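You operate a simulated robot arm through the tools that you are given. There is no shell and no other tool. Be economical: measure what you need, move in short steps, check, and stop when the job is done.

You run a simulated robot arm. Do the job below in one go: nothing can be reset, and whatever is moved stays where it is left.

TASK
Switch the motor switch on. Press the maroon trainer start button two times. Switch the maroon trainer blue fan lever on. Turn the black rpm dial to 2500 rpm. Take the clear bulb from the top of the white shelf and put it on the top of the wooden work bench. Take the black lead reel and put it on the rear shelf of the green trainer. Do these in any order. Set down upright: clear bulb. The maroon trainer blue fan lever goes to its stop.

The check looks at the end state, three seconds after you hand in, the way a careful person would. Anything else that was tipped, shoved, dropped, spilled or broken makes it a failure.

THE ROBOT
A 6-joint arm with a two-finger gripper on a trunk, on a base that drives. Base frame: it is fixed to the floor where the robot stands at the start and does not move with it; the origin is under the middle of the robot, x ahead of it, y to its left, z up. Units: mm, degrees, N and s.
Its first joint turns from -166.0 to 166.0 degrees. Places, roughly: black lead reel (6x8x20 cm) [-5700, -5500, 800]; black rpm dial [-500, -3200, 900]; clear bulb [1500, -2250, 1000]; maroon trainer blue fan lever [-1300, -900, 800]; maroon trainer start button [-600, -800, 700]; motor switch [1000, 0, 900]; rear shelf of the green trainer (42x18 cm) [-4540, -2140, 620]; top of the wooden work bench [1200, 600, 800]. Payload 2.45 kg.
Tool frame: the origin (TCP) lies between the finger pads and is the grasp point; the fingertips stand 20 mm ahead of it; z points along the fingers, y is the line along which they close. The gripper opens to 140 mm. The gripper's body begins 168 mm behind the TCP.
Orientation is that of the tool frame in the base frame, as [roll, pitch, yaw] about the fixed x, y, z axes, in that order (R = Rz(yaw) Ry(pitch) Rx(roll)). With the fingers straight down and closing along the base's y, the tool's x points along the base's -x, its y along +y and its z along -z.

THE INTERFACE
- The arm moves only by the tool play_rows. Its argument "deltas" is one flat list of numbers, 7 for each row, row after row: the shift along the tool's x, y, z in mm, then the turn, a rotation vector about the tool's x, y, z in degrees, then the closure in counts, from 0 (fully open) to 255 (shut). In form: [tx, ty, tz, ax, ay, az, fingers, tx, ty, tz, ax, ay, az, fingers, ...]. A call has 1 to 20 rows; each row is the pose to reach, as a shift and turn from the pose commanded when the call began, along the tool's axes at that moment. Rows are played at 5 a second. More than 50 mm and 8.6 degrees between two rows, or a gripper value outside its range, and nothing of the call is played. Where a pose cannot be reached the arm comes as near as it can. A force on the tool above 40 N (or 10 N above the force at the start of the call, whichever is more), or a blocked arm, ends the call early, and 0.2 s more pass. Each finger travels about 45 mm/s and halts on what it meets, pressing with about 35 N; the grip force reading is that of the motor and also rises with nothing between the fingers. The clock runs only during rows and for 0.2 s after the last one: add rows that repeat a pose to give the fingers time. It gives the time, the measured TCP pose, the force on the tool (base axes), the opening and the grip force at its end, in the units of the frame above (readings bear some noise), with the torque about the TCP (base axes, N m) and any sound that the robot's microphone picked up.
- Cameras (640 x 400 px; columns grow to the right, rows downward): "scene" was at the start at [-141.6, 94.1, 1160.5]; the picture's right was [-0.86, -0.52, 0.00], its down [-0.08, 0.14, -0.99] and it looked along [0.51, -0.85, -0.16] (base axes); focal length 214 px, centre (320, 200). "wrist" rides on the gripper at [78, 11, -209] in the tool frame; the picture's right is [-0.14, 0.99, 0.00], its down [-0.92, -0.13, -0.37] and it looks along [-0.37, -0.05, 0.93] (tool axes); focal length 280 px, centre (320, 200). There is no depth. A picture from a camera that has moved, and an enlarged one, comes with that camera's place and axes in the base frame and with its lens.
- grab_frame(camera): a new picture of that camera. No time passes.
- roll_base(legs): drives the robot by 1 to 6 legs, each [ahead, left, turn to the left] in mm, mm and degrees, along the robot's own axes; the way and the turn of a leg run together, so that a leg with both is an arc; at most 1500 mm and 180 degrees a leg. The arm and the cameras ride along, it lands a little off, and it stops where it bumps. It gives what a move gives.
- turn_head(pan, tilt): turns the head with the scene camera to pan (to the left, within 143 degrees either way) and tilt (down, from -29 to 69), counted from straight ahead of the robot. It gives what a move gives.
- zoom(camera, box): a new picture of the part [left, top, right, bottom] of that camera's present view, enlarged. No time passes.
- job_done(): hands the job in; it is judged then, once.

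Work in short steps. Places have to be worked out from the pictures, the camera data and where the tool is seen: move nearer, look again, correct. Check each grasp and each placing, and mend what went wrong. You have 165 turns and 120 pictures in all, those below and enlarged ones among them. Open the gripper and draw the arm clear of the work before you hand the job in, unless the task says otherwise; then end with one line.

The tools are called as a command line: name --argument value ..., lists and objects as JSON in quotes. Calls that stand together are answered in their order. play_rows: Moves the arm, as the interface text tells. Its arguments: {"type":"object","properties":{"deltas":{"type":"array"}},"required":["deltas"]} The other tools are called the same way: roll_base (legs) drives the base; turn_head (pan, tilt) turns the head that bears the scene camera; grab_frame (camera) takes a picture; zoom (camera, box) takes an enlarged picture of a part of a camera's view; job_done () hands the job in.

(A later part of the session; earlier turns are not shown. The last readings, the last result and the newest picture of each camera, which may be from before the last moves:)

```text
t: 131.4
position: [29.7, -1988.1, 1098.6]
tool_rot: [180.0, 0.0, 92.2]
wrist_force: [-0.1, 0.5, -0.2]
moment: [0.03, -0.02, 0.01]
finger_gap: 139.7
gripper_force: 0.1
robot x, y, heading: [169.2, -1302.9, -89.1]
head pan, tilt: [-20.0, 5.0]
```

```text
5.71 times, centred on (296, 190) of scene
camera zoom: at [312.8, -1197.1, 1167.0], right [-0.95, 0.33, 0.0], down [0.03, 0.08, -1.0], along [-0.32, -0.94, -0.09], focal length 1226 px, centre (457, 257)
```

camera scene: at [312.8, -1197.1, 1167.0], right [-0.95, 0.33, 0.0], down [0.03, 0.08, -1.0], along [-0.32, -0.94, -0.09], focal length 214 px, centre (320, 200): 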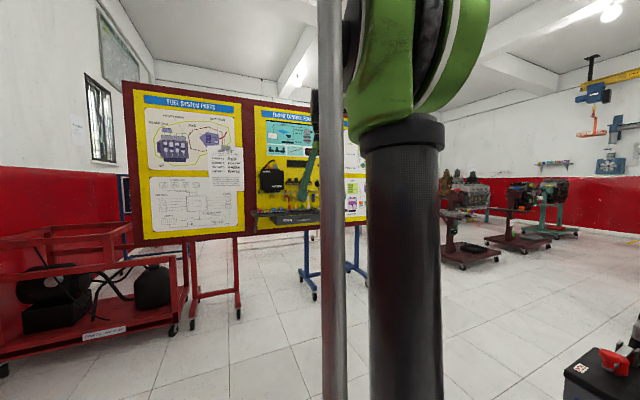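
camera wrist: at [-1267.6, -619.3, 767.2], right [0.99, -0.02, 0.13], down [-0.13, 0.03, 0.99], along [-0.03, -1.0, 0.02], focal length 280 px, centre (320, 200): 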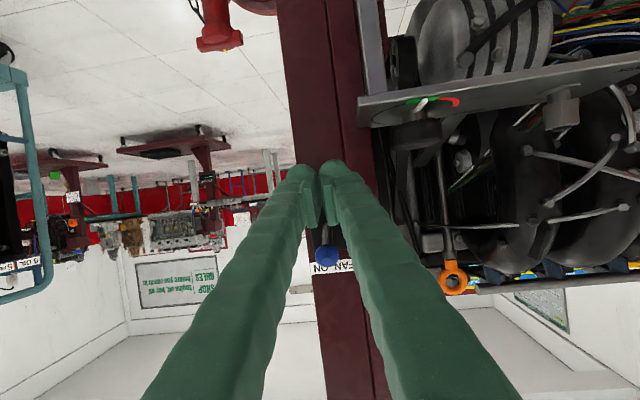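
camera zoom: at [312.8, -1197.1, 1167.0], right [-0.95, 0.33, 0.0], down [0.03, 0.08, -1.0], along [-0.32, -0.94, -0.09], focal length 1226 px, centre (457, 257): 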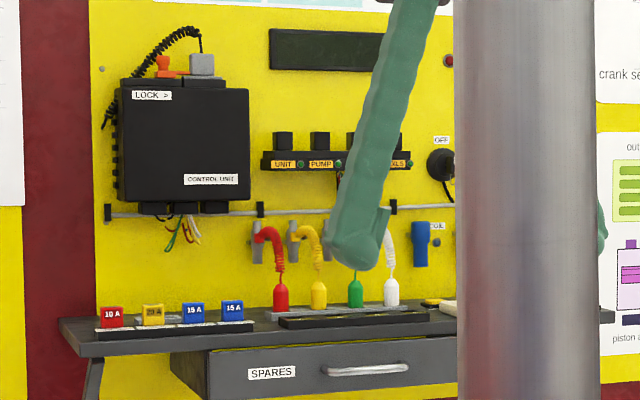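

The dial may be hidden behind the pole. Drive ahead 450 and then right 600, then look straight at the board.

roll_base --legs '[[450, 0, 0], [0, -600, 0]]'

turn_head --pan 0 --tilt 12

grab_frame --camera "scene"

```text
t: 136.7
position: [-505.2, -2448.3, 1098.6]
tool_rot: [-180.0, 0.1, 90.8]
wrist_force: [0.4, -0.6, -0.3]
moment: [0.01, -0.01, 0.0]
finger_gap: 139.9
gripper_force: 0.1
robot x, y, heading: [-347.4, -1764.6, -90.4]
head pan, tilt: [-20.0, 5.0]
stopped in leg 2: the robot was blocked; the commanded pose is now the measured one
```

```text
t: 137.6
position: [-503.7, -2448.6, 1097.2]
tool_rot: [180.0, -0.1, 90.7]
wrist_force: [0.4, -0.1, -0.5]
moment: [0.01, 0.0, -0.01]
finger_gap: 140.1
gripper_force: 0.0
robot x, y, heading: [-345.8, -1763.7, -90.6]
head pan, tilt: [0.0, 12.0]
```

```text
48 pictures are left
camera scene: at [-169.3, -1673.8, 1155.8], right [-1.0, 0.01, 0.0], down [0.0, 0.21, -0.98], along [-0.01, -0.98, -0.21], focal length 214 px, centre (320, 200)
```

scene: 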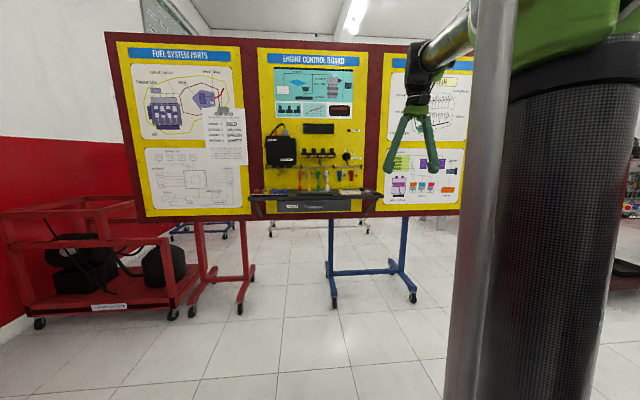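

Blocked at x=-347 by something on the right. Look to the right, and zoom on the board.

zoom --camera "scene" --box '[256, 105, 384, 185]'

turn_head --pan -95 --tilt 45

grab_frame --camera "scene"

```text
5.00 times, centred on (320, 145) of scene
camera zoom: at [-169.3, -1673.8, 1155.8], right [-1.0, 0.01, 0.0], down [0.0, 0.21, -0.98], along [-0.01, -0.98, -0.21], focal length 1072 px, centre (320, 475)
```

zoom: 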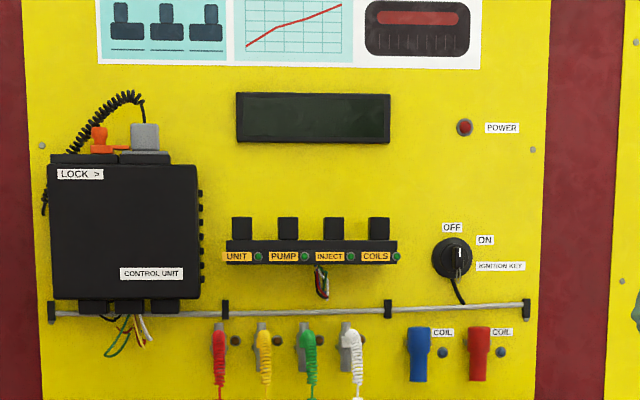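

```text
t: 139.3
position: [-504.6, -2448.0, 1098.0]
tool_rot: [180.0, 0.0, 90.7]
wrist_force: [-0.6, 0.6, -0.1]
moment: [0.03, -0.01, -0.01]
finger_gap: 140.1
gripper_force: 0.0
robot x, y, heading: [-344.9, -1763.0, -90.7]
head pan, tilt: [-95.0, 45.0]
```

```text
46 pictures are left
camera scene: at [-249.3, -1572.8, 1104.1], right [0.1, 1.0, 0.0], down [0.7, -0.07, -0.71], along [-0.7, 0.07, -0.71], focal length 214 px, centre (320, 200)
```

scene: 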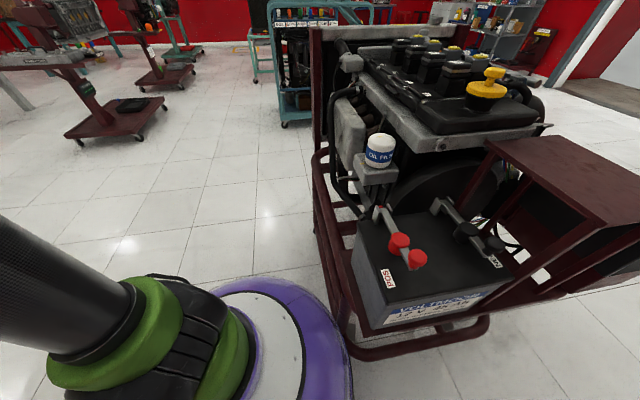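

The base touched the maroon trainer's frame and stopped. I retract the arm, move off to the left and ahead, then look at the board around the tray.

play_rows --deltas '[45, 0, -8, 0, 0, 0, 0, 90, 0, -16, 0, 0, 0, 0, 135, 0, -24, 0, 0, 0, 0, 180, 0, -32, 0, 0, 0, 0, 225, 0, -40, 0, 0, 0, 0, 270, 0, -48, 0, 0, 0, 0, 315, 0, -50, 0, 0, 0, 0, 340, 0, -50, 0, 0, 0, 0, 340, 0, -50, 0, 0, 0, 0]'

roll_base --legs '[[0, 80, 0], [600, 0, 0]]'

turn_head --pan -15 --tilt 15

grab_frame --camera "scene"

```text
t: 141.5
position: [-519.5, -2150.3, 1164.7]
tool_rot: [-179.8, 0.0, 92.2]
wrist_force: [0.8, 1.6, 0.2]
moment: [-0.18, 0.08, -0.01]
finger_gap: 140.0
gripper_force: 0.0
robot x, y, heading: [-347.6, -1761.5, -90.5]
head pan, tilt: [-95.0, 45.0]
stopped in row 9: the arm was blocked; the commanded pose is now the measured one
```

```text
t: 145.5
position: [-448.8, -2749.0, 1164.1]
tool_rot: [-180.0, 0.0, 91.9]
wrist_force: [-0.1, 0.1, -0.7]
moment: [-0.03, 0.0, 0.01]
finger_gap: 139.9
gripper_force: 0.0
robot x, y, heading: [-273.7, -2370.0, -90.7]
head pan, tilt: [-95.0, 45.0]
```

```text
t: 147.1
position: [-448.0, -2751.1, 1164.0]
tool_rot: [180.0, 0.0, 91.9]
wrist_force: [0.1, -0.7, -0.5]
moment: [-0.02, 0.0, 0.02]
finger_gap: 140.0
gripper_force: 0.1
robot x, y, heading: [-271.4, -2367.3, -90.6]
head pan, tilt: [-15.0, 15.0]
```

```text
45 pictures are left
camera scene: at [-140.9, -2207.1, 1072.3], right [-0.46, 0.89, 0.0], down [0.84, 0.44, -0.31], along [-0.28, -0.14, -0.95], focal length 214 px, centre (320, 200)
```

scene: 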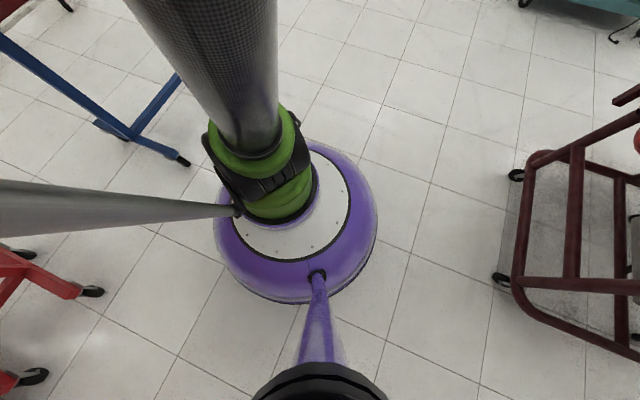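

The head is jammed by the folded arm's elbow. Back the base 250 and extend the arm, then turn the head again.

roll_base --legs '[[-250, 0, 0]]'

play_rows --deltas '[-45, 10, 0, 0, 0, 0, 0, -90, 20, 0, 0, 0, 0, 0, -135, 30, 0, 0, 0, 0, 0, -180, 40, 0, 0, 0, 0, 0, -220, 50, 0, 0, 0, 0, 0, -220, 50, 0, 0, 0, 0, 0]'

turn_head --pan -14 --tilt 16

grab_frame --camera "scene"

```text
t: 148.9
position: [-445.7, -2501.5, 1163.2]
tool_rot: [179.9, -0.1, 92.0]
wrist_force: [0.1, 0.6, 0.2]
moment: [0.01, 0.02, 0.03]
finger_gap: 139.8
gripper_force: 0.1
robot x, y, heading: [-269.8, -2119.6, -90.9]
head pan, tilt: [-15.0, 15.0]
```

```text
t: 150.3
position: [-387.9, -2717.3, 1163.3]
tool_rot: [179.9, -0.1, 91.9]
wrist_force: [0.5, 1.3, 0.6]
moment: [-0.05, -0.03, 0.04]
finger_gap: 140.1
gripper_force: 0.0
robot x, y, heading: [-270.2, -2119.6, -90.6]
head pan, tilt: [-15.0, 15.0]
```

```text
t: 150.9
position: [-386.7, -2716.9, 1165.0]
tool_rot: [179.9, 0.0, 91.9]
wrist_force: [-0.5, 0.2, 1.1]
moment: [-0.02, 0.03, 0.01]
finger_gap: 139.6
gripper_force: 0.1
robot x, y, heading: [-264.9, -2119.7, -91.2]
head pan, tilt: [-14.0, 16.0]
```

```text
44 pictures are left
camera scene: at [-115.3, -2023.5, 1149.2], right [-0.97, 0.26, 0.0], down [0.07, 0.27, -0.96], along [-0.25, -0.93, -0.28], focal length 214 px, centre (320, 200)
```

scene: 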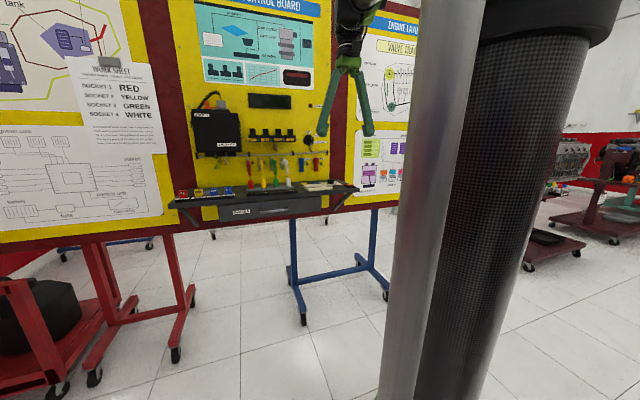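

Head is fine again. Zoom on the tray area.

zoom --camera "scene" --box '[230, 140, 374, 230]'

grab_frame --camera "wrist"

```text
4.44 times, centred on (302, 185) of scene
camera zoom: at [-115.3, -2023.5, 1149.2], right [-0.97, 0.26, 0.0], down [0.07, 0.27, -0.96], along [-0.25, -0.93, -0.28], focal length 953 px, centre (400, 267)
```

zoom: 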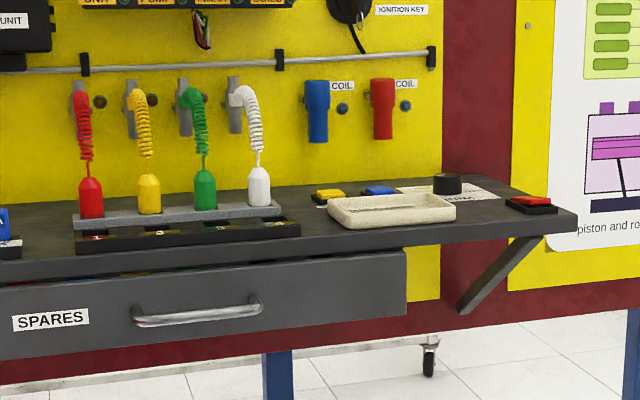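

```text
42 pictures are left
camera wrist: at [-379.3, -2637.6, 1373.1], right [0.99, -0.11, 0.0], down [-0.1, -0.92, 0.37], along [-0.04, -0.37, -0.93], focal length 280 px, centre (320, 200)
```

wrist: 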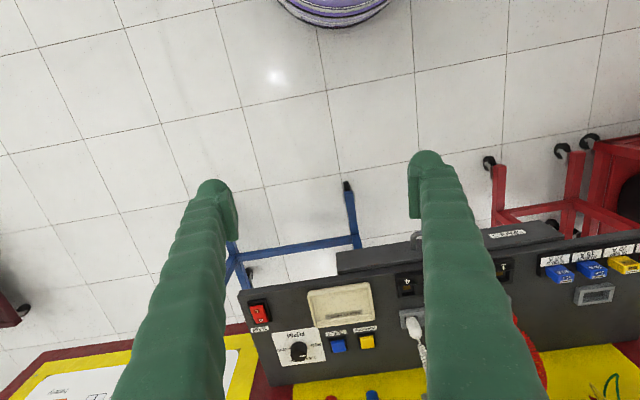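

The black dial on its white plate lies on the tray. Zoom in on it.

zoom --camera "wrist" --box '[262, 325, 342, 375]'

```text
8.00 times, centred on (302, 350) of wrist
camera zoom: at [-379.3, -2637.6, 1373.1], right [0.99, -0.11, 0.0], down [-0.1, -0.92, 0.37], along [-0.04, -0.37, -0.93], focal length 2243 px, centre (464, -1000)
```

zoom: 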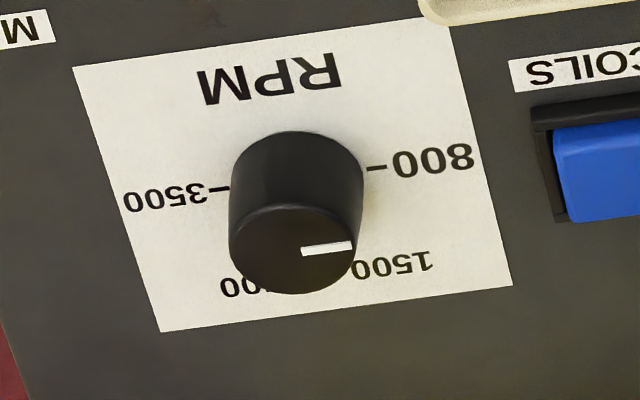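

Dial top ≈ (-490,-3192,914), knob ∅38, 22 high; pointer at 800 (+x), marks every 60° clockwise, so 2500 needs 120° clockwise (tool +z). Drive closer.

roll_base --legs '[[300, -150, 0]]'

grab_frame --camera "wrist"

```text
t: 153.1
position: [-542.1, -3018.9, 1164.4]
tool_rot: [179.9, 0.1, 91.9]
wrist_force: [0.0, 0.2, 0.4]
moment: [0.05, -0.03, 0.03]
finger_gap: 140.2
gripper_force: 0.2
robot x, y, heading: [-427.2, -2420.8, -90.7]
head pan, tilt: [-14.0, 16.0]
```

```text
40 pictures are left
camera wrist: at [-533.9, -2938.5, 1373.1], right [0.99, -0.1, 0.0], down [-0.1, -0.92, 0.37], along [-0.04, -0.37, -0.93], focal length 280 px, centre (320, 200)
```

wrist: 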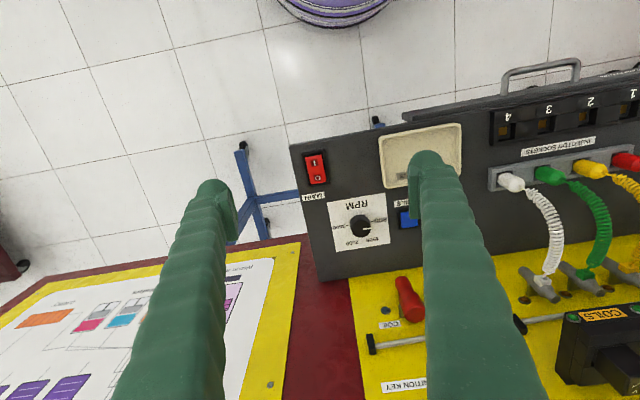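

Refined: knob ≈ (-487,-3186). Move to hover at z 1020, pre-rotated −60° with gap 75 mm.

play_rows --deltas '[-21, 6, 10, 0, 0, -7.5, 40, -42, 12, 25, 0, 0, -15, 80, -63, 18, 40, 0, 0, -22.5, 118, -84, 25, 60, 0, 0, -30, 118, -105, 31, 80, 0, 0, -37.5, 118, -126, 37, 100, 0, 0, -45, 118, -147, 43, 120, 0, 0, -52.5, 118, -168.7, 49.5, 144, 0, 0, -60, 118, -168.7, 49.5, 144, 0, 0, -60, 118]'

grab_frame --camera "wrist"

zoom --camera "scene" --box '[270, 120, 398, 200]'

```text
t: 155.1
position: [-487.5, -3184.0, 1018.9]
tool_rot: [179.9, 0.1, 152.0]
wrist_force: [-0.4, -1.2, -0.6]
moment: [0.01, -0.01, 0.02]
finger_gap: 75.2
gripper_force: 0.0
robot x, y, heading: [-425.0, -2424.0, -90.5]
head pan, tilt: [-14.0, 16.0]
```

```text
39 pictures are left
camera wrist: at [-551.3, -3137.0, 1228.4], right [0.59, 0.81, 0.0], down [0.75, -0.55, 0.37], along [0.3, -0.22, -0.93], focal length 280 px, centre (320, 200)
```

wrist: 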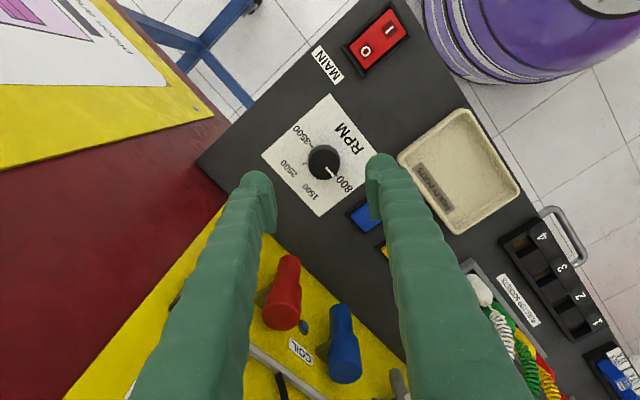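

```text
5.00 times, centred on (334, 160) of scene
camera zoom: at [-270.5, -2324.1, 1149.2], right [-0.97, 0.25, 0.0], down [0.07, 0.27, -0.96], along [-0.24, -0.93, -0.28], focal length 1072 px, centre (250, 400)
```

zoom: 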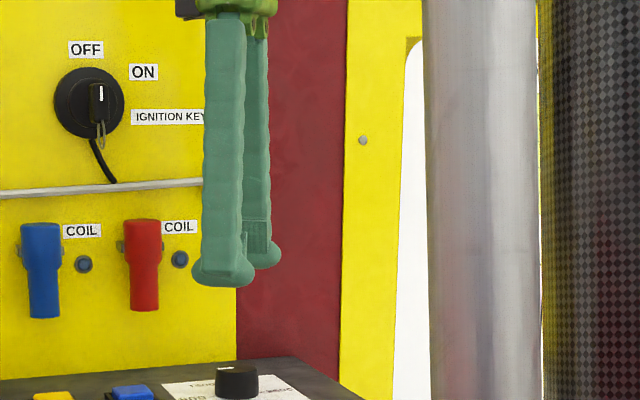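

Knob centre ≈ (-488,-3180), top ≈ 917. Descend around it to TCP z≈922.

play_rows --deltas '[2.3, 3.3, 40, 0, 0, 0, 118, 2.3, 3.3, 75, 0, 0, 0, 118, 2.3, 3.3, 90, 0, 0, 0, 118, 2.3, 3.3, 97, 0, 0, 0, 118, 2.3, 3.3, 97, 0, 0, 0, 118]'

zoom --camera "wrist" --box '[220, 70, 420, 195]'

zoom --camera "scene" --box '[286, 170, 366, 220]'

```text
t: 156.3
position: [-488.8, -3180.4, 921.3]
tool_rot: [-180.0, 0.0, 152.0]
wrist_force: [0.0, -0.2, 1.1]
moment: [-0.03, 0.01, 0.01]
finger_gap: 75.2
gripper_force: 0.1
robot x, y, heading: [-422.4, -2419.8, -90.4]
head pan, tilt: [-14.0, 16.0]
```

```text
3.20 times, centred on (320, 132) of wrist
camera zoom: at [-552.0, -3132.9, 1131.4], right [0.59, 0.81, 0.0], down [0.75, -0.55, 0.37], along [0.3, -0.22, -0.93], focal length 897 px, centre (320, 416)
```

zoom: 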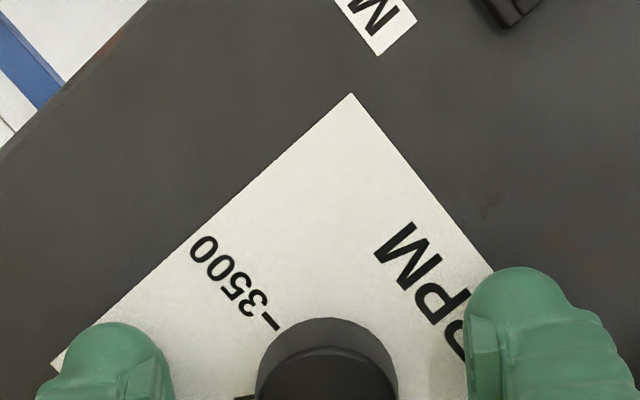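

```text
8.00 times, centred on (326, 195) of scene
camera zoom: at [-270.5, -2324.2, 1149.2], right [-0.97, 0.25, 0.0], down [0.07, 0.27, -0.96], along [-0.24, -0.93, -0.28], focal length 1716 px, centre (272, 240)
```

zoom: 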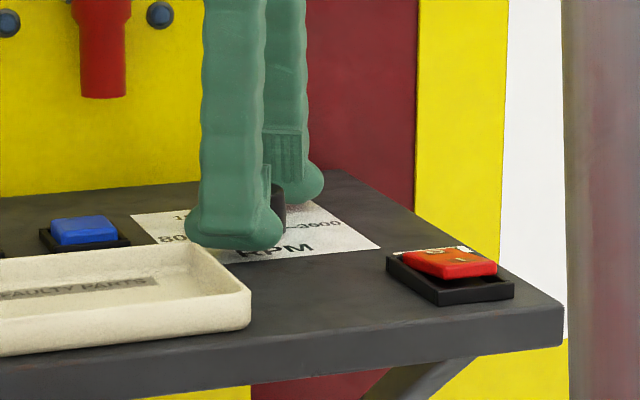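

Knob centred between the fingers. Close.

play_rows --deltas '[0, 0, 2, 0, 0, 0, 150, 0, 0, 2, 0, 0, 0, 180, 0, 0, 2, 0, 0, 0, 200, 0, 0, 2, 0, 0, 0, 215, 0, 0, 2, 0, 0, 0, 215]'

```text
t: 157.5
position: [-487.6, -3179.8, 920.8]
tool_rot: [180.0, -0.2, 151.9]
wrist_force: [8.9, 17.5, -8.0]
moment: [0.19, -0.09, 0.08]
finger_gap: 35.7
gripper_force: 39.5
robot x, y, heading: [-424.8, -2422.0, -90.9]
head pan, tilt: [-14.0, 16.0]
```

Gripped at 35.7 mm with a side load of ~20 N along the closing axis; relieve by 1.5 mm and turn +120° in steps.

play_rows --deltas '[0, 1.5, 0, 0, 0, 0, 215, 0, 1.5, 0, 0, 0, 8, 215, 0, 1.5, 0, 0, 0, 16, 215, 0, 1.5, 0, 0, 0, 24, 215, 0, 1.5, 0, 0, 0, 32, 215, 0, 1.5, 0, 0, 0, 40, 215, 0, 1.5, 0, 0, 0, 48, 215, 0, 1.5, 0, 0, 0, 56, 215, 0, 1.5, 0, 0, 0, 64, 215, 0, 1.5, 0, 0, 0, 72, 215, 0, 1.5, 0, 0, 0, 80, 215, 0, 1.5, 0, 0, 0, 88, 215, 0, 1.5, 0, 0, 0, 96, 215, 0, 1.5, 0, 0, 0, 104, 215, 0, 1.5, 0, 0, 0, 112, 215, 0, 1.5, 0, 0, 0, 120, 215, 0, 1.5, 0, 0, 0, 120, 215]'

zoom --camera "wrist" --box '[240, 100, 400, 200]'

```text
t: 159.9
position: [-484.9, -3178.8, 922.5]
tool_rot: [180.0, 0.0, 75.1]
wrist_force: [6.1, -0.3, 5.1]
moment: [-0.08, -0.14, 0.02]
finger_gap: 35.2
gripper_force: 45.0
robot x, y, heading: [-424.2, -2421.3, -90.6]
head pan, tilt: [-14.0, 16.0]
stopped in row 11: the force on the tool passed its limit at 40 N (the readings are from after the stop); the commanded pose is now the measured one
```

```text
4.00 times, centred on (320, 150) of wrist
camera zoom: at [-454.2, -3105.7, 1130.4], right [0.92, -0.39, 0.0], down [-0.36, -0.86, 0.37], along [-0.14, -0.34, -0.93], focal length 1122 px, centre (320, 400)
```

zoom: 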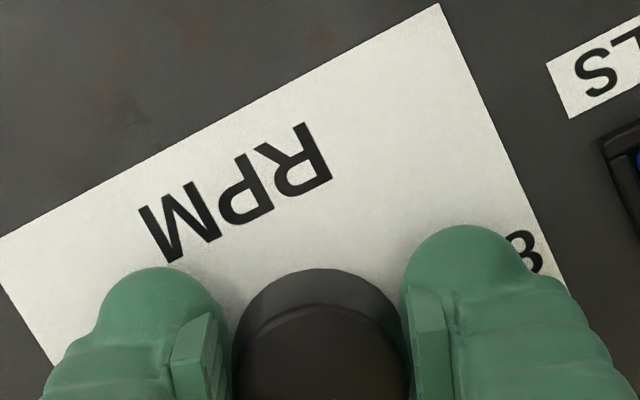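

Turned 77° before a side-load stop. Open, rise, and look at the pointer.

play_rows --deltas '[0, 0, 0, 0, 0, 0, 180, 0, 0, 0, 0, 0, 0, 140, 0, 0, 0, 0, 0, 0, 118, 0, 0, -40, 0, 0, 0, 118, 0, 0, -80, 0, 0, 0, 118, 0, 0, -80, 0, 0, 0, 118]'

zoom --camera "wrist" --box '[240, 100, 400, 200]'

```text
t: 161.3
position: [-484.8, -3179.3, 1000.9]
tool_rot: [180.0, 0.1, 75.1]
wrist_force: [0.3, -0.2, -0.3]
moment: [0.02, -0.01, -0.05]
finger_gap: 75.5
gripper_force: 0.0
robot x, y, heading: [-421.1, -2420.5, -90.7]
head pan, tilt: [-14.0, 16.0]
```

```text
4.00 times, centred on (320, 150) of wrist
camera zoom: at [-455.3, -3106.1, 1210.8], right [0.92, -0.39, 0.0], down [-0.36, -0.86, 0.37], along [-0.14, -0.34, -0.93], focal length 1122 px, centre (320, 400)
```

zoom: 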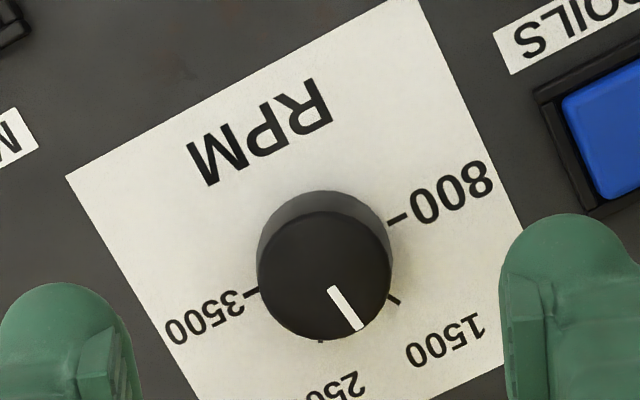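

Ticks: 800 at −27°, 1500 +32°, 2500 +93°, 3500 +153° in the picture; pointer at 55°, so 38° more is needed. Regrasp centred, pre-rotated −20°.

play_rows --deltas '[-1.5, 0.4, 20, 0, 0, -7, 118, -1.5, 0.4, 50, 0, 0, -14, 118, -1.5, 0.4, 70, 0, 0, -20, 118, -1.5, 0.4, 79, 0, 0, -20, 118, -1.5, 0.4, 79, 0, 0, -20, 150, -1.5, 0.4, 79, 0, 0, -20, 180, -1.5, 0.4, 79, 0, 0, -20, 205, -1.5, 0.4, 79, 0, 0, -20, 215, -1.5, 0.4, 79, 0, 0, -20, 215]'

```text
t: 163.3
position: [-484.2, -3180.8, 921.7]
tool_rot: [180.0, 0.0, 95.1]
wrist_force: [7.8, 3.9, -6.6]
moment: [-0.08, -0.11, -0.05]
finger_gap: 35.1
gripper_force: 45.1
robot x, y, heading: [-424.3, -2417.4, -90.5]
head pan, tilt: [-14.0, 16.0]
```

Gripped with small side load. Turn +38°.

play_rows --deltas '[0, 0.7, 0, 0, 0, 6, 215, 0, 0.7, 0, 0, 0, 12, 215, 0, 0.7, 0, 0, 0, 18, 215, 0, 0.7, 0, 0, 0, 24, 215, 0, 0.7, 0, 0, 0, 30, 215, 0, 0.7, 0, 0, 0, 36, 215, 0, 0.7, 0, 0, 0, 38, 215, 0, 0.7, 0, 0, 0, 38, 215]'

play_rows --deltas '[0, 0, 0, 0, 0, 0, 180, 0, 0, 0, 0, 0, 0, 140, 0, 0, 0, 0, 0, 0, 118, 0, 0, -40, 0, 0, 0, 118, 0, 0, -85, 0, 0, 0, 118, 0, 0, -85, 0, 0, 0, 118]'

zoom --camera "wrist" --box '[240, 100, 400, 200]'

```text
t: 165.1
position: [-485.2, -3181.6, 921.3]
tool_rot: [179.9, -0.1, 57.0]
wrist_force: [-5.7, -0.1, 2.3]
moment: [0.02, 0.08, -0.01]
finger_gap: 34.8
gripper_force: 45.1
robot x, y, heading: [-421.0, -2421.7, -90.7]
head pan, tilt: [-14.0, 16.0]
```

```text
t: 166.5
position: [-486.0, -3180.6, 1007.9]
tool_rot: [-180.0, 0.0, 57.2]
wrist_force: [-0.7, 0.1, -0.4]
moment: [-0.01, 0.01, 0.04]
finger_gap: 75.3
gripper_force: 0.0
robot x, y, heading: [-424.6, -2418.8, -90.3]
head pan, tilt: [-14.0, 16.0]
```

```text
4.00 times, centred on (320, 150) of wrist
camera zoom: at [-433.8, -3121.0, 1216.7], right [0.76, -0.65, 0.0], down [-0.61, -0.7, 0.37], along [-0.24, -0.28, -0.93], focal length 1122 px, centre (320, 400)
```

zoom: 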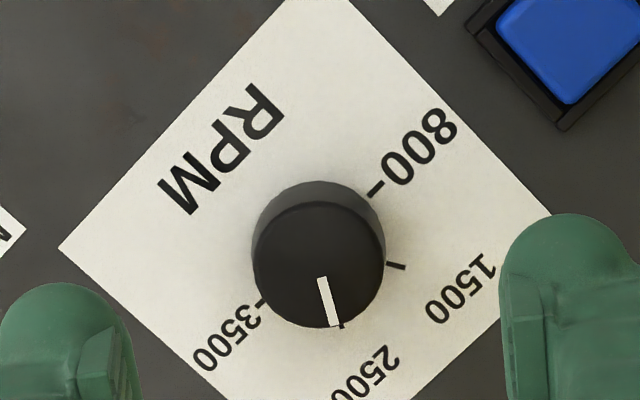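

Pointer is on the 2500 tick. Raise, unrotate and retract the arm moderately, then back off and look right for the route.

play_rows --deltas '[0, 0, -45, 0, 0, -5, 118, 0, 0, -90, 0, 0, -10, 80, 0, 0, -130, 0, 0, -15, 40, 0, 0, -165, 0, 0, -20, 0, 20, -12, -175, 0, 0, -25, 0, 45, -27, -175, 0, 0, -30, 0, 75, -45, -175, 0, 0, -35, 0, 105, -63, -175, 0, 0, -35, 0, 105, -63, -175, 0, 0, -35, 0]'

roll_base --legs '[[-150, 0, 0]]'

turn_head --pan -55 --tilt 12

grab_frame --camera "scene"

```text
t: 168.5
position: [-480.7, -3058.2, 1182.6]
tool_rot: [180.0, 0.0, 92.1]
wrist_force: [0.1, 0.0, -0.5]
moment: [0.03, -0.02, 0.02]
finger_gap: 140.3
gripper_force: 0.2
robot x, y, heading: [-422.6, -2422.8, -90.6]
head pan, tilt: [-14.0, 16.0]
```

```text
t: 169.9
position: [-477.4, -2907.2, 1182.0]
tool_rot: [-180.0, 0.0, 92.1]
wrist_force: [-0.9, -0.7, 0.0]
moment: [0.01, -0.02, 0.01]
finger_gap: 140.0
gripper_force: 0.1
robot x, y, heading: [-419.7, -2270.9, -90.6]
head pan, tilt: [-14.0, 16.0]
```

```text
t: 170.9
position: [-477.6, -2906.0, 1183.0]
tool_rot: [-180.0, 0.0, 92.0]
wrist_force: [-0.6, 0.1, 0.4]
moment: [0.0, 0.0, 0.0]
finger_gap: 139.9
gripper_force: 0.0
robot x, y, heading: [-424.8, -2269.8, -90.7]
head pan, tilt: [-55.0, 12.0]
```

```text
32 pictures are left
camera scene: at [-322.2, -2135.0, 1155.7], right [-0.57, 0.82, 0.0], down [0.17, 0.12, -0.98], along [-0.81, -0.55, -0.21], focal length 214 px, centre (320, 200)
```

scene: 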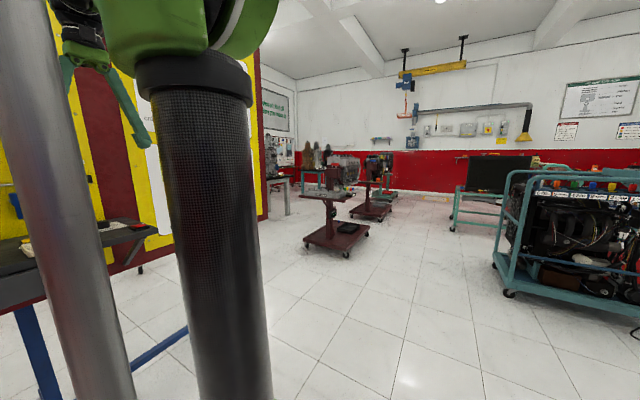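

Zoom toward the far corner (reel direction ≈ px (330,167)) and the green trainer.

zoom --camera "scene" --box '[256, 120, 416, 220]'

```text
4.00 times, centred on (336, 170) of scene
camera zoom: at [-322.2, -2135.0, 1155.7], right [-0.57, 0.82, 0.0], down [0.17, 0.12, -0.98], along [-0.81, -0.55, -0.21], focal length 858 px, centre (256, 320)
```

zoom: 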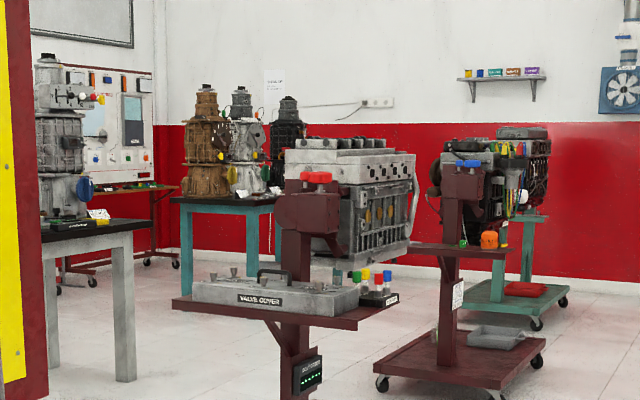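

Turn to face −x and drive along the clear corridor y≈−2350 to x≈−3300, then look toward the corner.

roll_base --legs '[[0, 0, -90], [1450, 80, 0], [1450, 0, 0]]'

turn_head --pan 50 --tilt 12

grab_frame --camera "scene"

```text
t: 188.8
position: [-3965.6, -2258.5, 1182.4]
tool_rot: [-179.9, 0.0, 1.9]
wrist_force: [-0.7, 0.1, -0.9]
moment: [0.0, -0.01, -0.03]
finger_gap: 139.9
gripper_force: 0.2
robot x, y, heading: [-3327.8, -2318.2, 179.2]
head pan, tilt: [-55.0, 12.0]
```

```text
t: 190.6
position: [-3966.9, -2259.1, 1183.0]
tool_rot: [179.9, 0.0, 1.8]
wrist_force: [0.7, -0.4, 0.1]
moment: [0.01, -0.02, 0.02]
finger_gap: 140.1
gripper_force: 0.1
robot x, y, heading: [-3325.7, -2320.3, 179.1]
head pan, tilt: [50.0, 12.0]
```

```text
30 pictures are left
camera scene: at [-3202.0, -2568.0, 1155.7], right [-0.76, 0.66, 0.0], down [0.14, 0.16, -0.98], along [-0.64, -0.74, -0.21], focal length 214 px, centre (320, 200)
```

scene: 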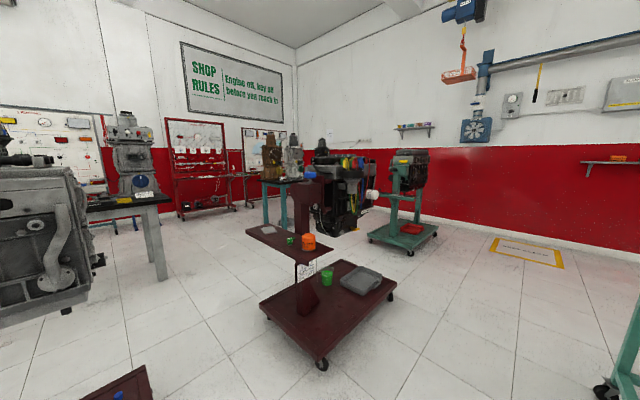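

The direct gap is tight; I'll go around: y≈−2800 corridor to x≈−5120, then turn to −y and look.

roll_base --legs '[[0, 480, 0], [900, 0, 0], [900, 0, 0], [0, 0, 90]]'

turn_head --pan -5 --tilt 12

grab_frame --camera "scene"

```text
t: 206.0
position: [-5200.8, -3398.4, 1182.1]
tool_rot: [180.0, 0.0, 91.0]
wrist_force: [-1.0, 0.2, -0.3]
moment: [0.0, 0.02, 0.02]
finger_gap: 139.9
gripper_force: 0.1
robot x, y, heading: [-5131.1, -2761.3, -91.8]
head pan, tilt: [50.0, 12.0]
```

```text
t: 207.2
position: [-5201.5, -3398.5, 1181.9]
tool_rot: [-179.9, -0.1, 91.0]
wrist_force: [-0.2, -0.3, -0.8]
moment: [-0.01, 0.0, -0.02]
finger_gap: 140.1
gripper_force: 0.1
robot x, y, heading: [-5135.3, -2762.3, -91.9]
head pan, tilt: [-5.0, 12.0]
```

```text
29 pictures are left
camera scene: at [-4962.0, -2671.0, 1155.7], right [-0.99, 0.12, 0.0], down [0.02, 0.21, -0.98], along [-0.11, -0.97, -0.21], focal length 214 px, centre (320, 200)
```

scene: 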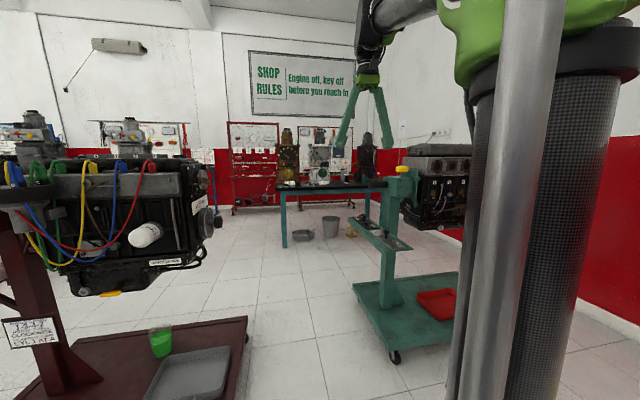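

The teal table holds gearboxes; the reel should be near px (349,181). Zoom.

zoom --camera "scene" --box '[272, 130, 400, 210]'

```text
5.00 times, centred on (336, 170) of scene
camera zoom: at [-4962.0, -2671.0, 1155.7], right [-0.99, 0.12, 0.0], down [0.02, 0.21, -0.98], along [-0.11, -0.97, -0.21], focal length 1072 px, centre (240, 350)
```

zoom: 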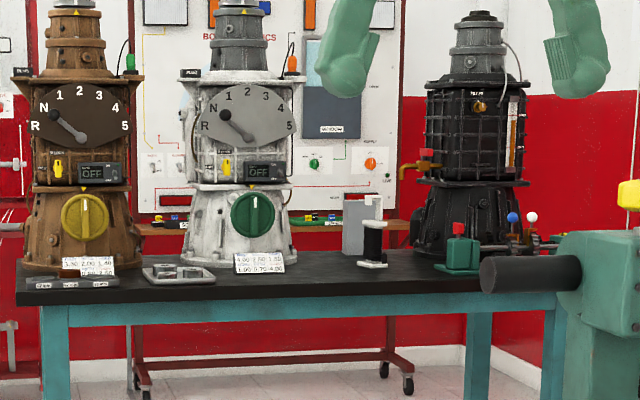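

The reel (white flanges, black winding) stands upright on the teal table at ≈ (-5646,-5500). I need precise clearance between the stands; zoom on their bases.

zoom --camera "scene" --box '[210, 230, 466, 390]'

```text
2.50 times, centred on (338, 310) of scene
camera zoom: at [-4962.0, -2671.0, 1155.7], right [-0.99, 0.12, 0.0], down [0.02, 0.21, -0.98], along [-0.11, -0.97, -0.21], focal length 536 px, centre (275, -75)
```

zoom: 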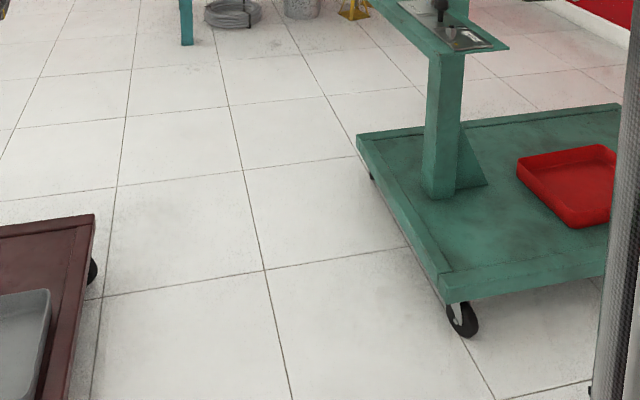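

Gap between the stand bases ≈ 790 mm, robot base ∅ ≈ 620, so it fits down the middle. Fold the arm slightly, straighten, and approach the gap.

play_rows --deltas '[40, 0, 0, 0, 0, 0, 0, 80, 0, 0, 0, 0, 0, 0, 120, 0, 0, 0, 0, 0, 0, 150, 0, 0, 0, 0, 0, 0, 150, 0, 0, 0, 0, 0, 0]'

roll_base --legs '[[0, 0, 1.9], [500, 75, 0]]'

```text
t: 208.4
position: [-5202.7, -3249.5, 1181.9]
tool_rot: [180.0, 0.0, 91.1]
wrist_force: [-0.3, -0.2, -0.3]
moment: [0.03, 0.0, 0.04]
finger_gap: 140.1
gripper_force: 0.1
robot x, y, heading: [-5131.8, -2762.1, -92.0]
head pan, tilt: [-5.0, 12.0]
```

```text
t: 211.7
position: [-5113.0, -3748.9, 1181.4]
tool_rot: [-179.9, -0.1, 92.8]
wrist_force: [-0.3, 0.3, 0.3]
moment: [0.0, -0.05, 0.0]
finger_gap: 139.9
gripper_force: 0.0
robot x, y, heading: [-5054.6, -3262.1, -89.9]
head pan, tilt: [-5.0, 12.0]
```

Position (-5055,-3262). Continue down the middle.

roll_base --legs '[[350, 5, 0], [340, 12, 0], [350, 20, 0]]'

```text
t: 217.7
position: [-5069.6, -4789.9, 1182.1]
tool_rot: [-180.0, 0.0, 93.0]
wrist_force: [-0.1, -0.6, -0.3]
moment: [-0.02, 0.01, -0.01]
finger_gap: 140.0
gripper_force: 0.1
robot x, y, heading: [-5020.6, -4297.3, -89.9]
head pan, tilt: [-5.0, 12.0]
```

Through the gap. Ahead 260 and right 570 to stand in front of the reel, then look.

roll_base --legs '[[260, 0, 0], [0, -560, 0]]'

turn_head --pan -8 --tilt 18

grab_frame --camera "scene"

grab_frame --camera "wrist"

```text
t: 222.4
position: [-5633.9, -5053.7, 1181.4]
tool_rot: [180.0, 0.0, 93.0]
wrist_force: [0.1, 0.9, -0.4]
moment: [0.0, 0.0, 0.02]
finger_gap: 140.2
gripper_force: 0.1
robot x, y, heading: [-5579.2, -4565.2, -89.6]
head pan, tilt: [-5.0, 12.0]
```

```text
t: 223.1
position: [-5633.6, -5054.3, 1181.3]
tool_rot: [180.0, 0.1, 93.1]
wrist_force: [-0.5, -0.3, -0.2]
moment: [-0.01, 0.0, -0.04]
finger_gap: 140.2
gripper_force: 0.0
robot x, y, heading: [-5578.4, -4565.5, -89.9]
head pan, tilt: [-8.0, 18.0]
```

```text
26 pictures are left
camera scene: at [-5418.7, -4468.3, 1146.0], right [-0.99, 0.13, 0.0], down [0.04, 0.31, -0.95], along [-0.13, -0.94, -0.31], focal length 214 px, centre (320, 200)
```

scene: 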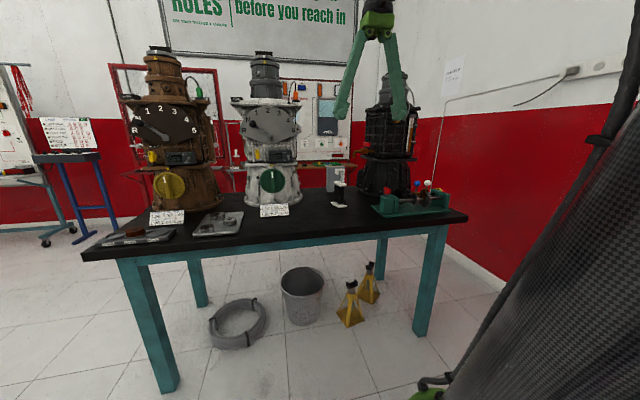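

```text
25 pictures are left
camera wrist: at [-5627.1, -4975.0, 1391.2], right [1.0, -0.09, 0.0], down [-0.08, -0.93, 0.37], along [-0.03, -0.37, -0.93], focal length 280 px, centre (320, 200)
```

wrist: 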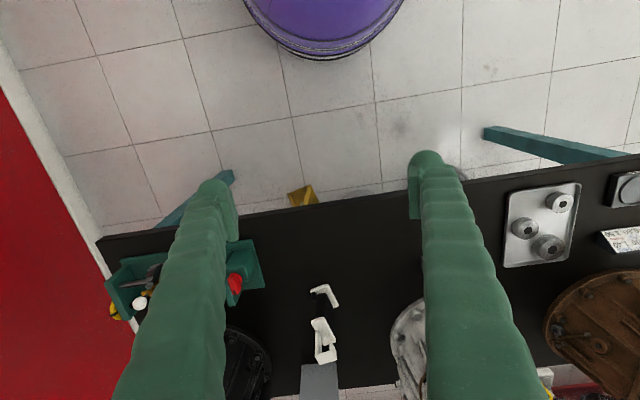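

Zoom on the reel in both views.

zoom --camera "wrist" --box '[272, 270, 384, 340]'

zoom --camera "scene" --box '[300, 150, 396, 210]'

```text
5.71 times, centred on (328, 305) of wrist
camera zoom: at [-5627.1, -4975.0, 1391.2], right [1.0, -0.09, 0.0], down [-0.08, -0.93, 0.37], along [-0.03, -0.37, -0.93], focal length 1602 px, centre (274, -400)
```

zoom: 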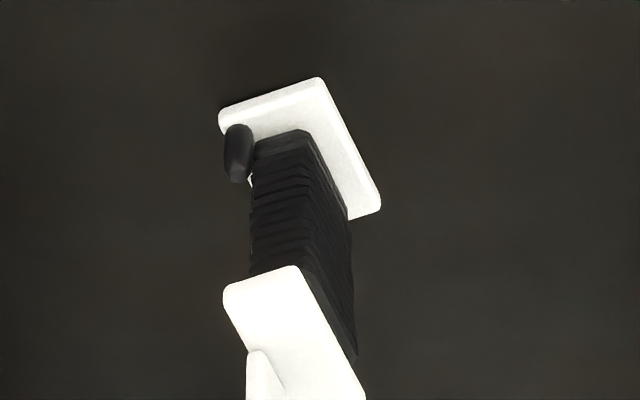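

```text
6.67 times, centred on (348, 180) of scene
camera zoom: at [-5418.7, -4468.3, 1146.0], right [-0.99, 0.13, 0.0], down [0.04, 0.31, -0.95], along [-0.13, -0.94, -0.31], focal length 1430 px, centre (133, 333)
```

zoom: 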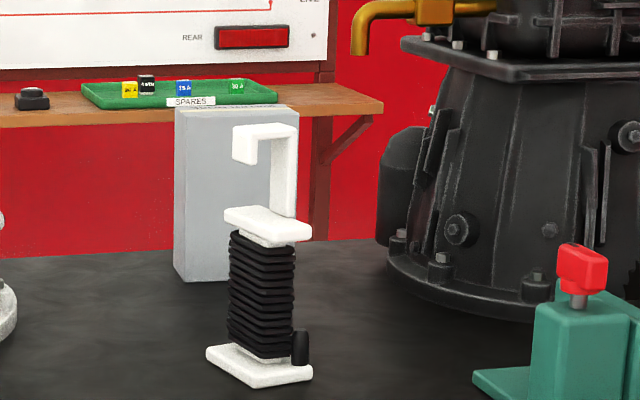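

Reel located: base centre ≈ (-5659,-5507), table ≈ 768, yaw ≈16°, total height ~200 with a hook on top; top flange at z≈890-900. I hover above with fingers closing across its short side.

play_rows --deltas '[-41, -4, 0, 0, 0, -1.2, 0, -82, -9, 5, 0, 0, -2.4, 0, -123, -13, 12, 0, 0, -3.6, 0, -164, -18, 22, 0, 0, -4.8, 20, -205, -22, 32, 0, 0, -6, 30, -246, -27, 42, 0, 0, -7.2, 40, -287, -31, 52, 0, 0, -8.4, 50, -328, -36, 62, 0, 0, -9.6, 60, -369, -40, 72, 0, 0, -10.8, 60, -410, -45, 86, 0, 0, -12, 60, -451, -49, 100, 0, 0, -13.5, 60, -451, -49, 100, 0, 0, -13.5, 60]'

grab_frame --camera "wrist"

```text
t: 225.7
position: [-5657.3, -5507.9, 1080.8]
tool_rot: [-180.0, 0.0, 106.5]
wrist_force: [0.4, 0.0, -0.1]
moment: [-0.04, -0.01, 0.03]
finger_gap: 106.9
gripper_force: 0.1
robot x, y, heading: [-5582.4, -4562.4, -89.5]
head pan, tilt: [-8.0, 18.0]
```

```text
22 pictures are left
camera wrist: at [-5670.4, -5429.3, 1290.9], right [0.99, 0.15, 0.0], down [0.14, -0.92, 0.37], along [0.06, -0.36, -0.93], focal length 280 px, centre (320, 200)
```

wrist: 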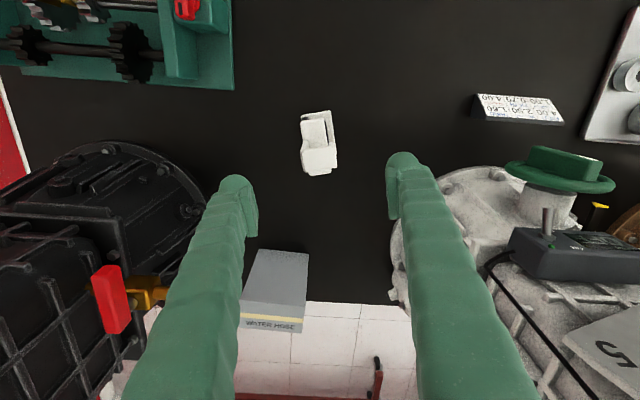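

Reel is centred between the fingers and aligned. Descend to TCP z≈898 and verify from the scene camera.

play_rows --deltas '[5, -2, 45, 0, 0, 0, 60, 5, -2, 90, 0, 0, 0, 60, 5, -2, 135, 0, 0, 0, 60, 5, -2, 165, 0, 0, 0, 60, 5, -2, 183, 0, 0, 0, 60, 5, -2, 183, 0, 0, 0, 60]'

zoom --camera "scene" --box '[300, 140, 396, 200]'

```text
t: 227.1
position: [-5661.7, -5503.3, 897.2]
tool_rot: [179.9, 0.0, 106.4]
wrist_force: [-0.8, 0.0, 0.5]
moment: [-0.02, -0.03, -0.03]
finger_gap: 107.2
gripper_force: 0.1
robot x, y, heading: [-5582.1, -4563.8, -90.0]
head pan, tilt: [-8.0, 18.0]
```

```text
6.67 times, centred on (348, 170) of scene
camera zoom: at [-5418.7, -4468.5, 1146.0], right [-0.99, 0.13, 0.0], down [0.04, 0.31, -0.95], along [-0.13, -0.94, -0.31], focal length 1430 px, centre (133, 400)
```

zoom: 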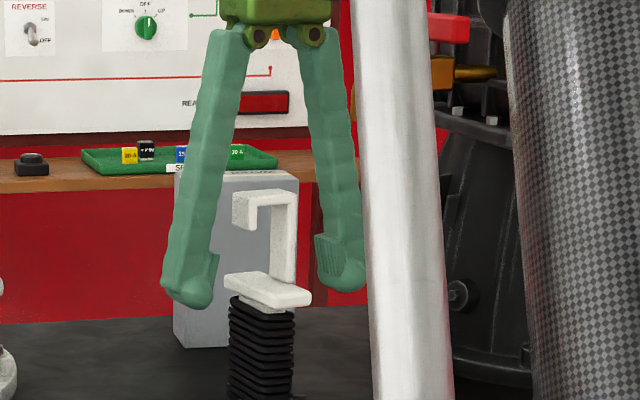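

The flange is ~17 mm below the TCP; lower 17 mm and close.

play_rows --deltas '[0, 0, 9, 0, 0, 0, 60, 0, 0, 17, 0, 0, 0, 60, 0, 0, 17, 0, 0, 0, 100, 0, 0, 17, 0, 0, 0, 130, 0, 0, 17, 0, 0, 0, 160, 0, 0, 17, 0, 0, 0, 180, 0, 0, 17, 0, 0, 0, 180]'

zoom --camera "scene" --box '[300, 150, 396, 210]'

```text
t: 228.7
position: [-5662.2, -5504.2, 881.1]
tool_rot: [179.9, 0.1, 106.6]
wrist_force: [1.3, -0.5, 0.5]
moment: [-0.04, -0.03, 0.02]
finger_gap: 41.0
gripper_force: 0.0
robot x, y, heading: [-5583.8, -4563.1, -89.6]
head pan, tilt: [-8.0, 18.0]
```

```text
6.67 times, centred on (348, 180) of scene
camera zoom: at [-5418.7, -4468.5, 1146.0], right [-0.99, 0.13, 0.0], down [0.04, 0.31, -0.95], along [-0.13, -0.94, -0.31], focal length 1430 px, centre (133, 333)
```

zoom: 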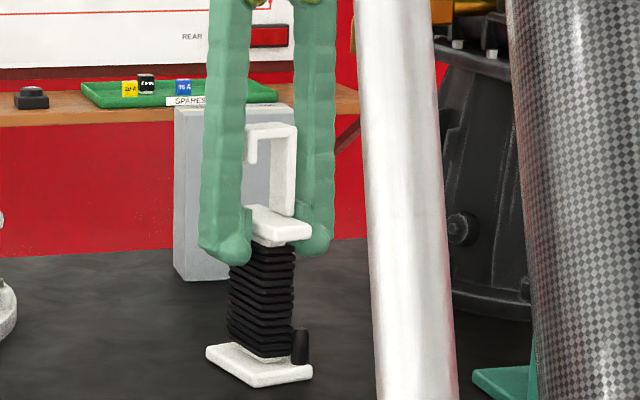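

No contact at 41 mm yet; close further.

play_rows --deltas '[0, 0, 0, 0, 0, 0, 195, 0, 0, 0, 0, 0, 0, 210, 0, 0, 0, 0, 0, 0, 225, 0, 0, 0, 0, 0, 0, 225, 0, 0, 0, 0, 0, 0, 225]'

```text
t: 229.9
position: [-5662.6, -5503.2, 880.9]
tool_rot: [-179.9, 0.1, 106.5]
wrist_force: [2.3, 1.4, 1.9]
moment: [0.08, -0.26, 0.15]
finger_gap: 33.6
gripper_force: 35.3
robot x, y, heading: [-5583.6, -4564.1, -89.8]
head pan, tilt: [-8.0, 18.0]
```

Gripped at 33.6 mm, 35 N. Lift 120 mm and check.

play_rows --deltas '[0, 0, -20, 0, 0, 0, 230, 0, 0, -60, 0, 0, 0, 230, 0, 0, -100, 0, 0, 0, 230, 0, 0, -140, 0, 0, 0, 230, 0, 0, -140, 0, 0, 0, 230]'

zoom --camera "scene" --box '[300, 130, 396, 190]'

```text
t: 231.1
position: [-5661.9, -5503.0, 1021.1]
tool_rot: [179.9, -0.1, 106.5]
wrist_force: [0.2, -0.4, -1.3]
moment: [0.01, 0.0, 0.03]
finger_gap: 33.9
gripper_force: 35.0
robot x, y, heading: [-5581.5, -4566.4, -89.6]
head pan, tilt: [-8.0, 18.0]
```

```text
6.67 times, centred on (348, 160) of scene
camera zoom: at [-5418.7, -4468.6, 1146.0], right [-0.99, 0.13, 0.0], down [0.04, 0.31, -0.95], along [-0.13, -0.94, -0.31], focal length 1430 px, centre (133, 467)
```

zoom: 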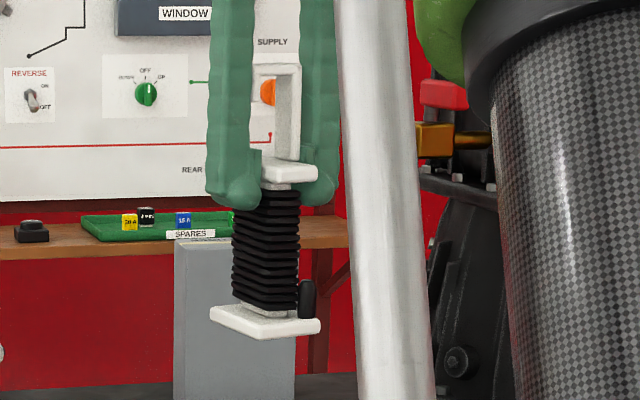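

Reel held upright. Raise, pull back, then reverse out along the same path.

play_rows --deltas '[0, 0, -40, 0, 0, 0, 230, 0, 0, -80, 0, 0, 0, 230, 0, 0, -120, 0, 0, 0, 230, 20, -3, -155, 0, 0, 0, 230, 60, -9, -160, 0, 0, 1.5, 230, 103, -16, -160, 0, 0, 3, 230, 146, -23, -160, 0, 0, 4.5, 230, 189, -30, -160, 0, 0, 6, 230, 232, -37, -160, 0, 0, 7.5, 230, 275, -44, -160, 0, 0, 9, 230, 318, -51, -160, 0, 0, 10.5, 230, 361, -58, -160, 0, 0, 12, 230, 404, -65, -160, 0, 0, 13, 230, 440, -71, -160, 0, 0, 13, 230, 440, -71, -160, 0, 0, 13, 230]'

```text
t: 232.5
position: [-5703.0, -5423.6, 1182.9]
tool_rot: [-179.9, 0.2, 104.1]
wrist_force: [-8.0, -21.1, -16.9]
moment: [3.43, -2.06, 0.9]
finger_gap: 33.9
gripper_force: 35.0
out of reach, approached as far as the arm can: row 4, 6
robot x, y, heading: [-5580.4, -4568.7, -89.4]
head pan, tilt: [-8.0, 18.0]
stopped in row 6: the force on the tool passed its limit at 121 N (the readings are from after the stop); the commanded pose is now the measured one
```

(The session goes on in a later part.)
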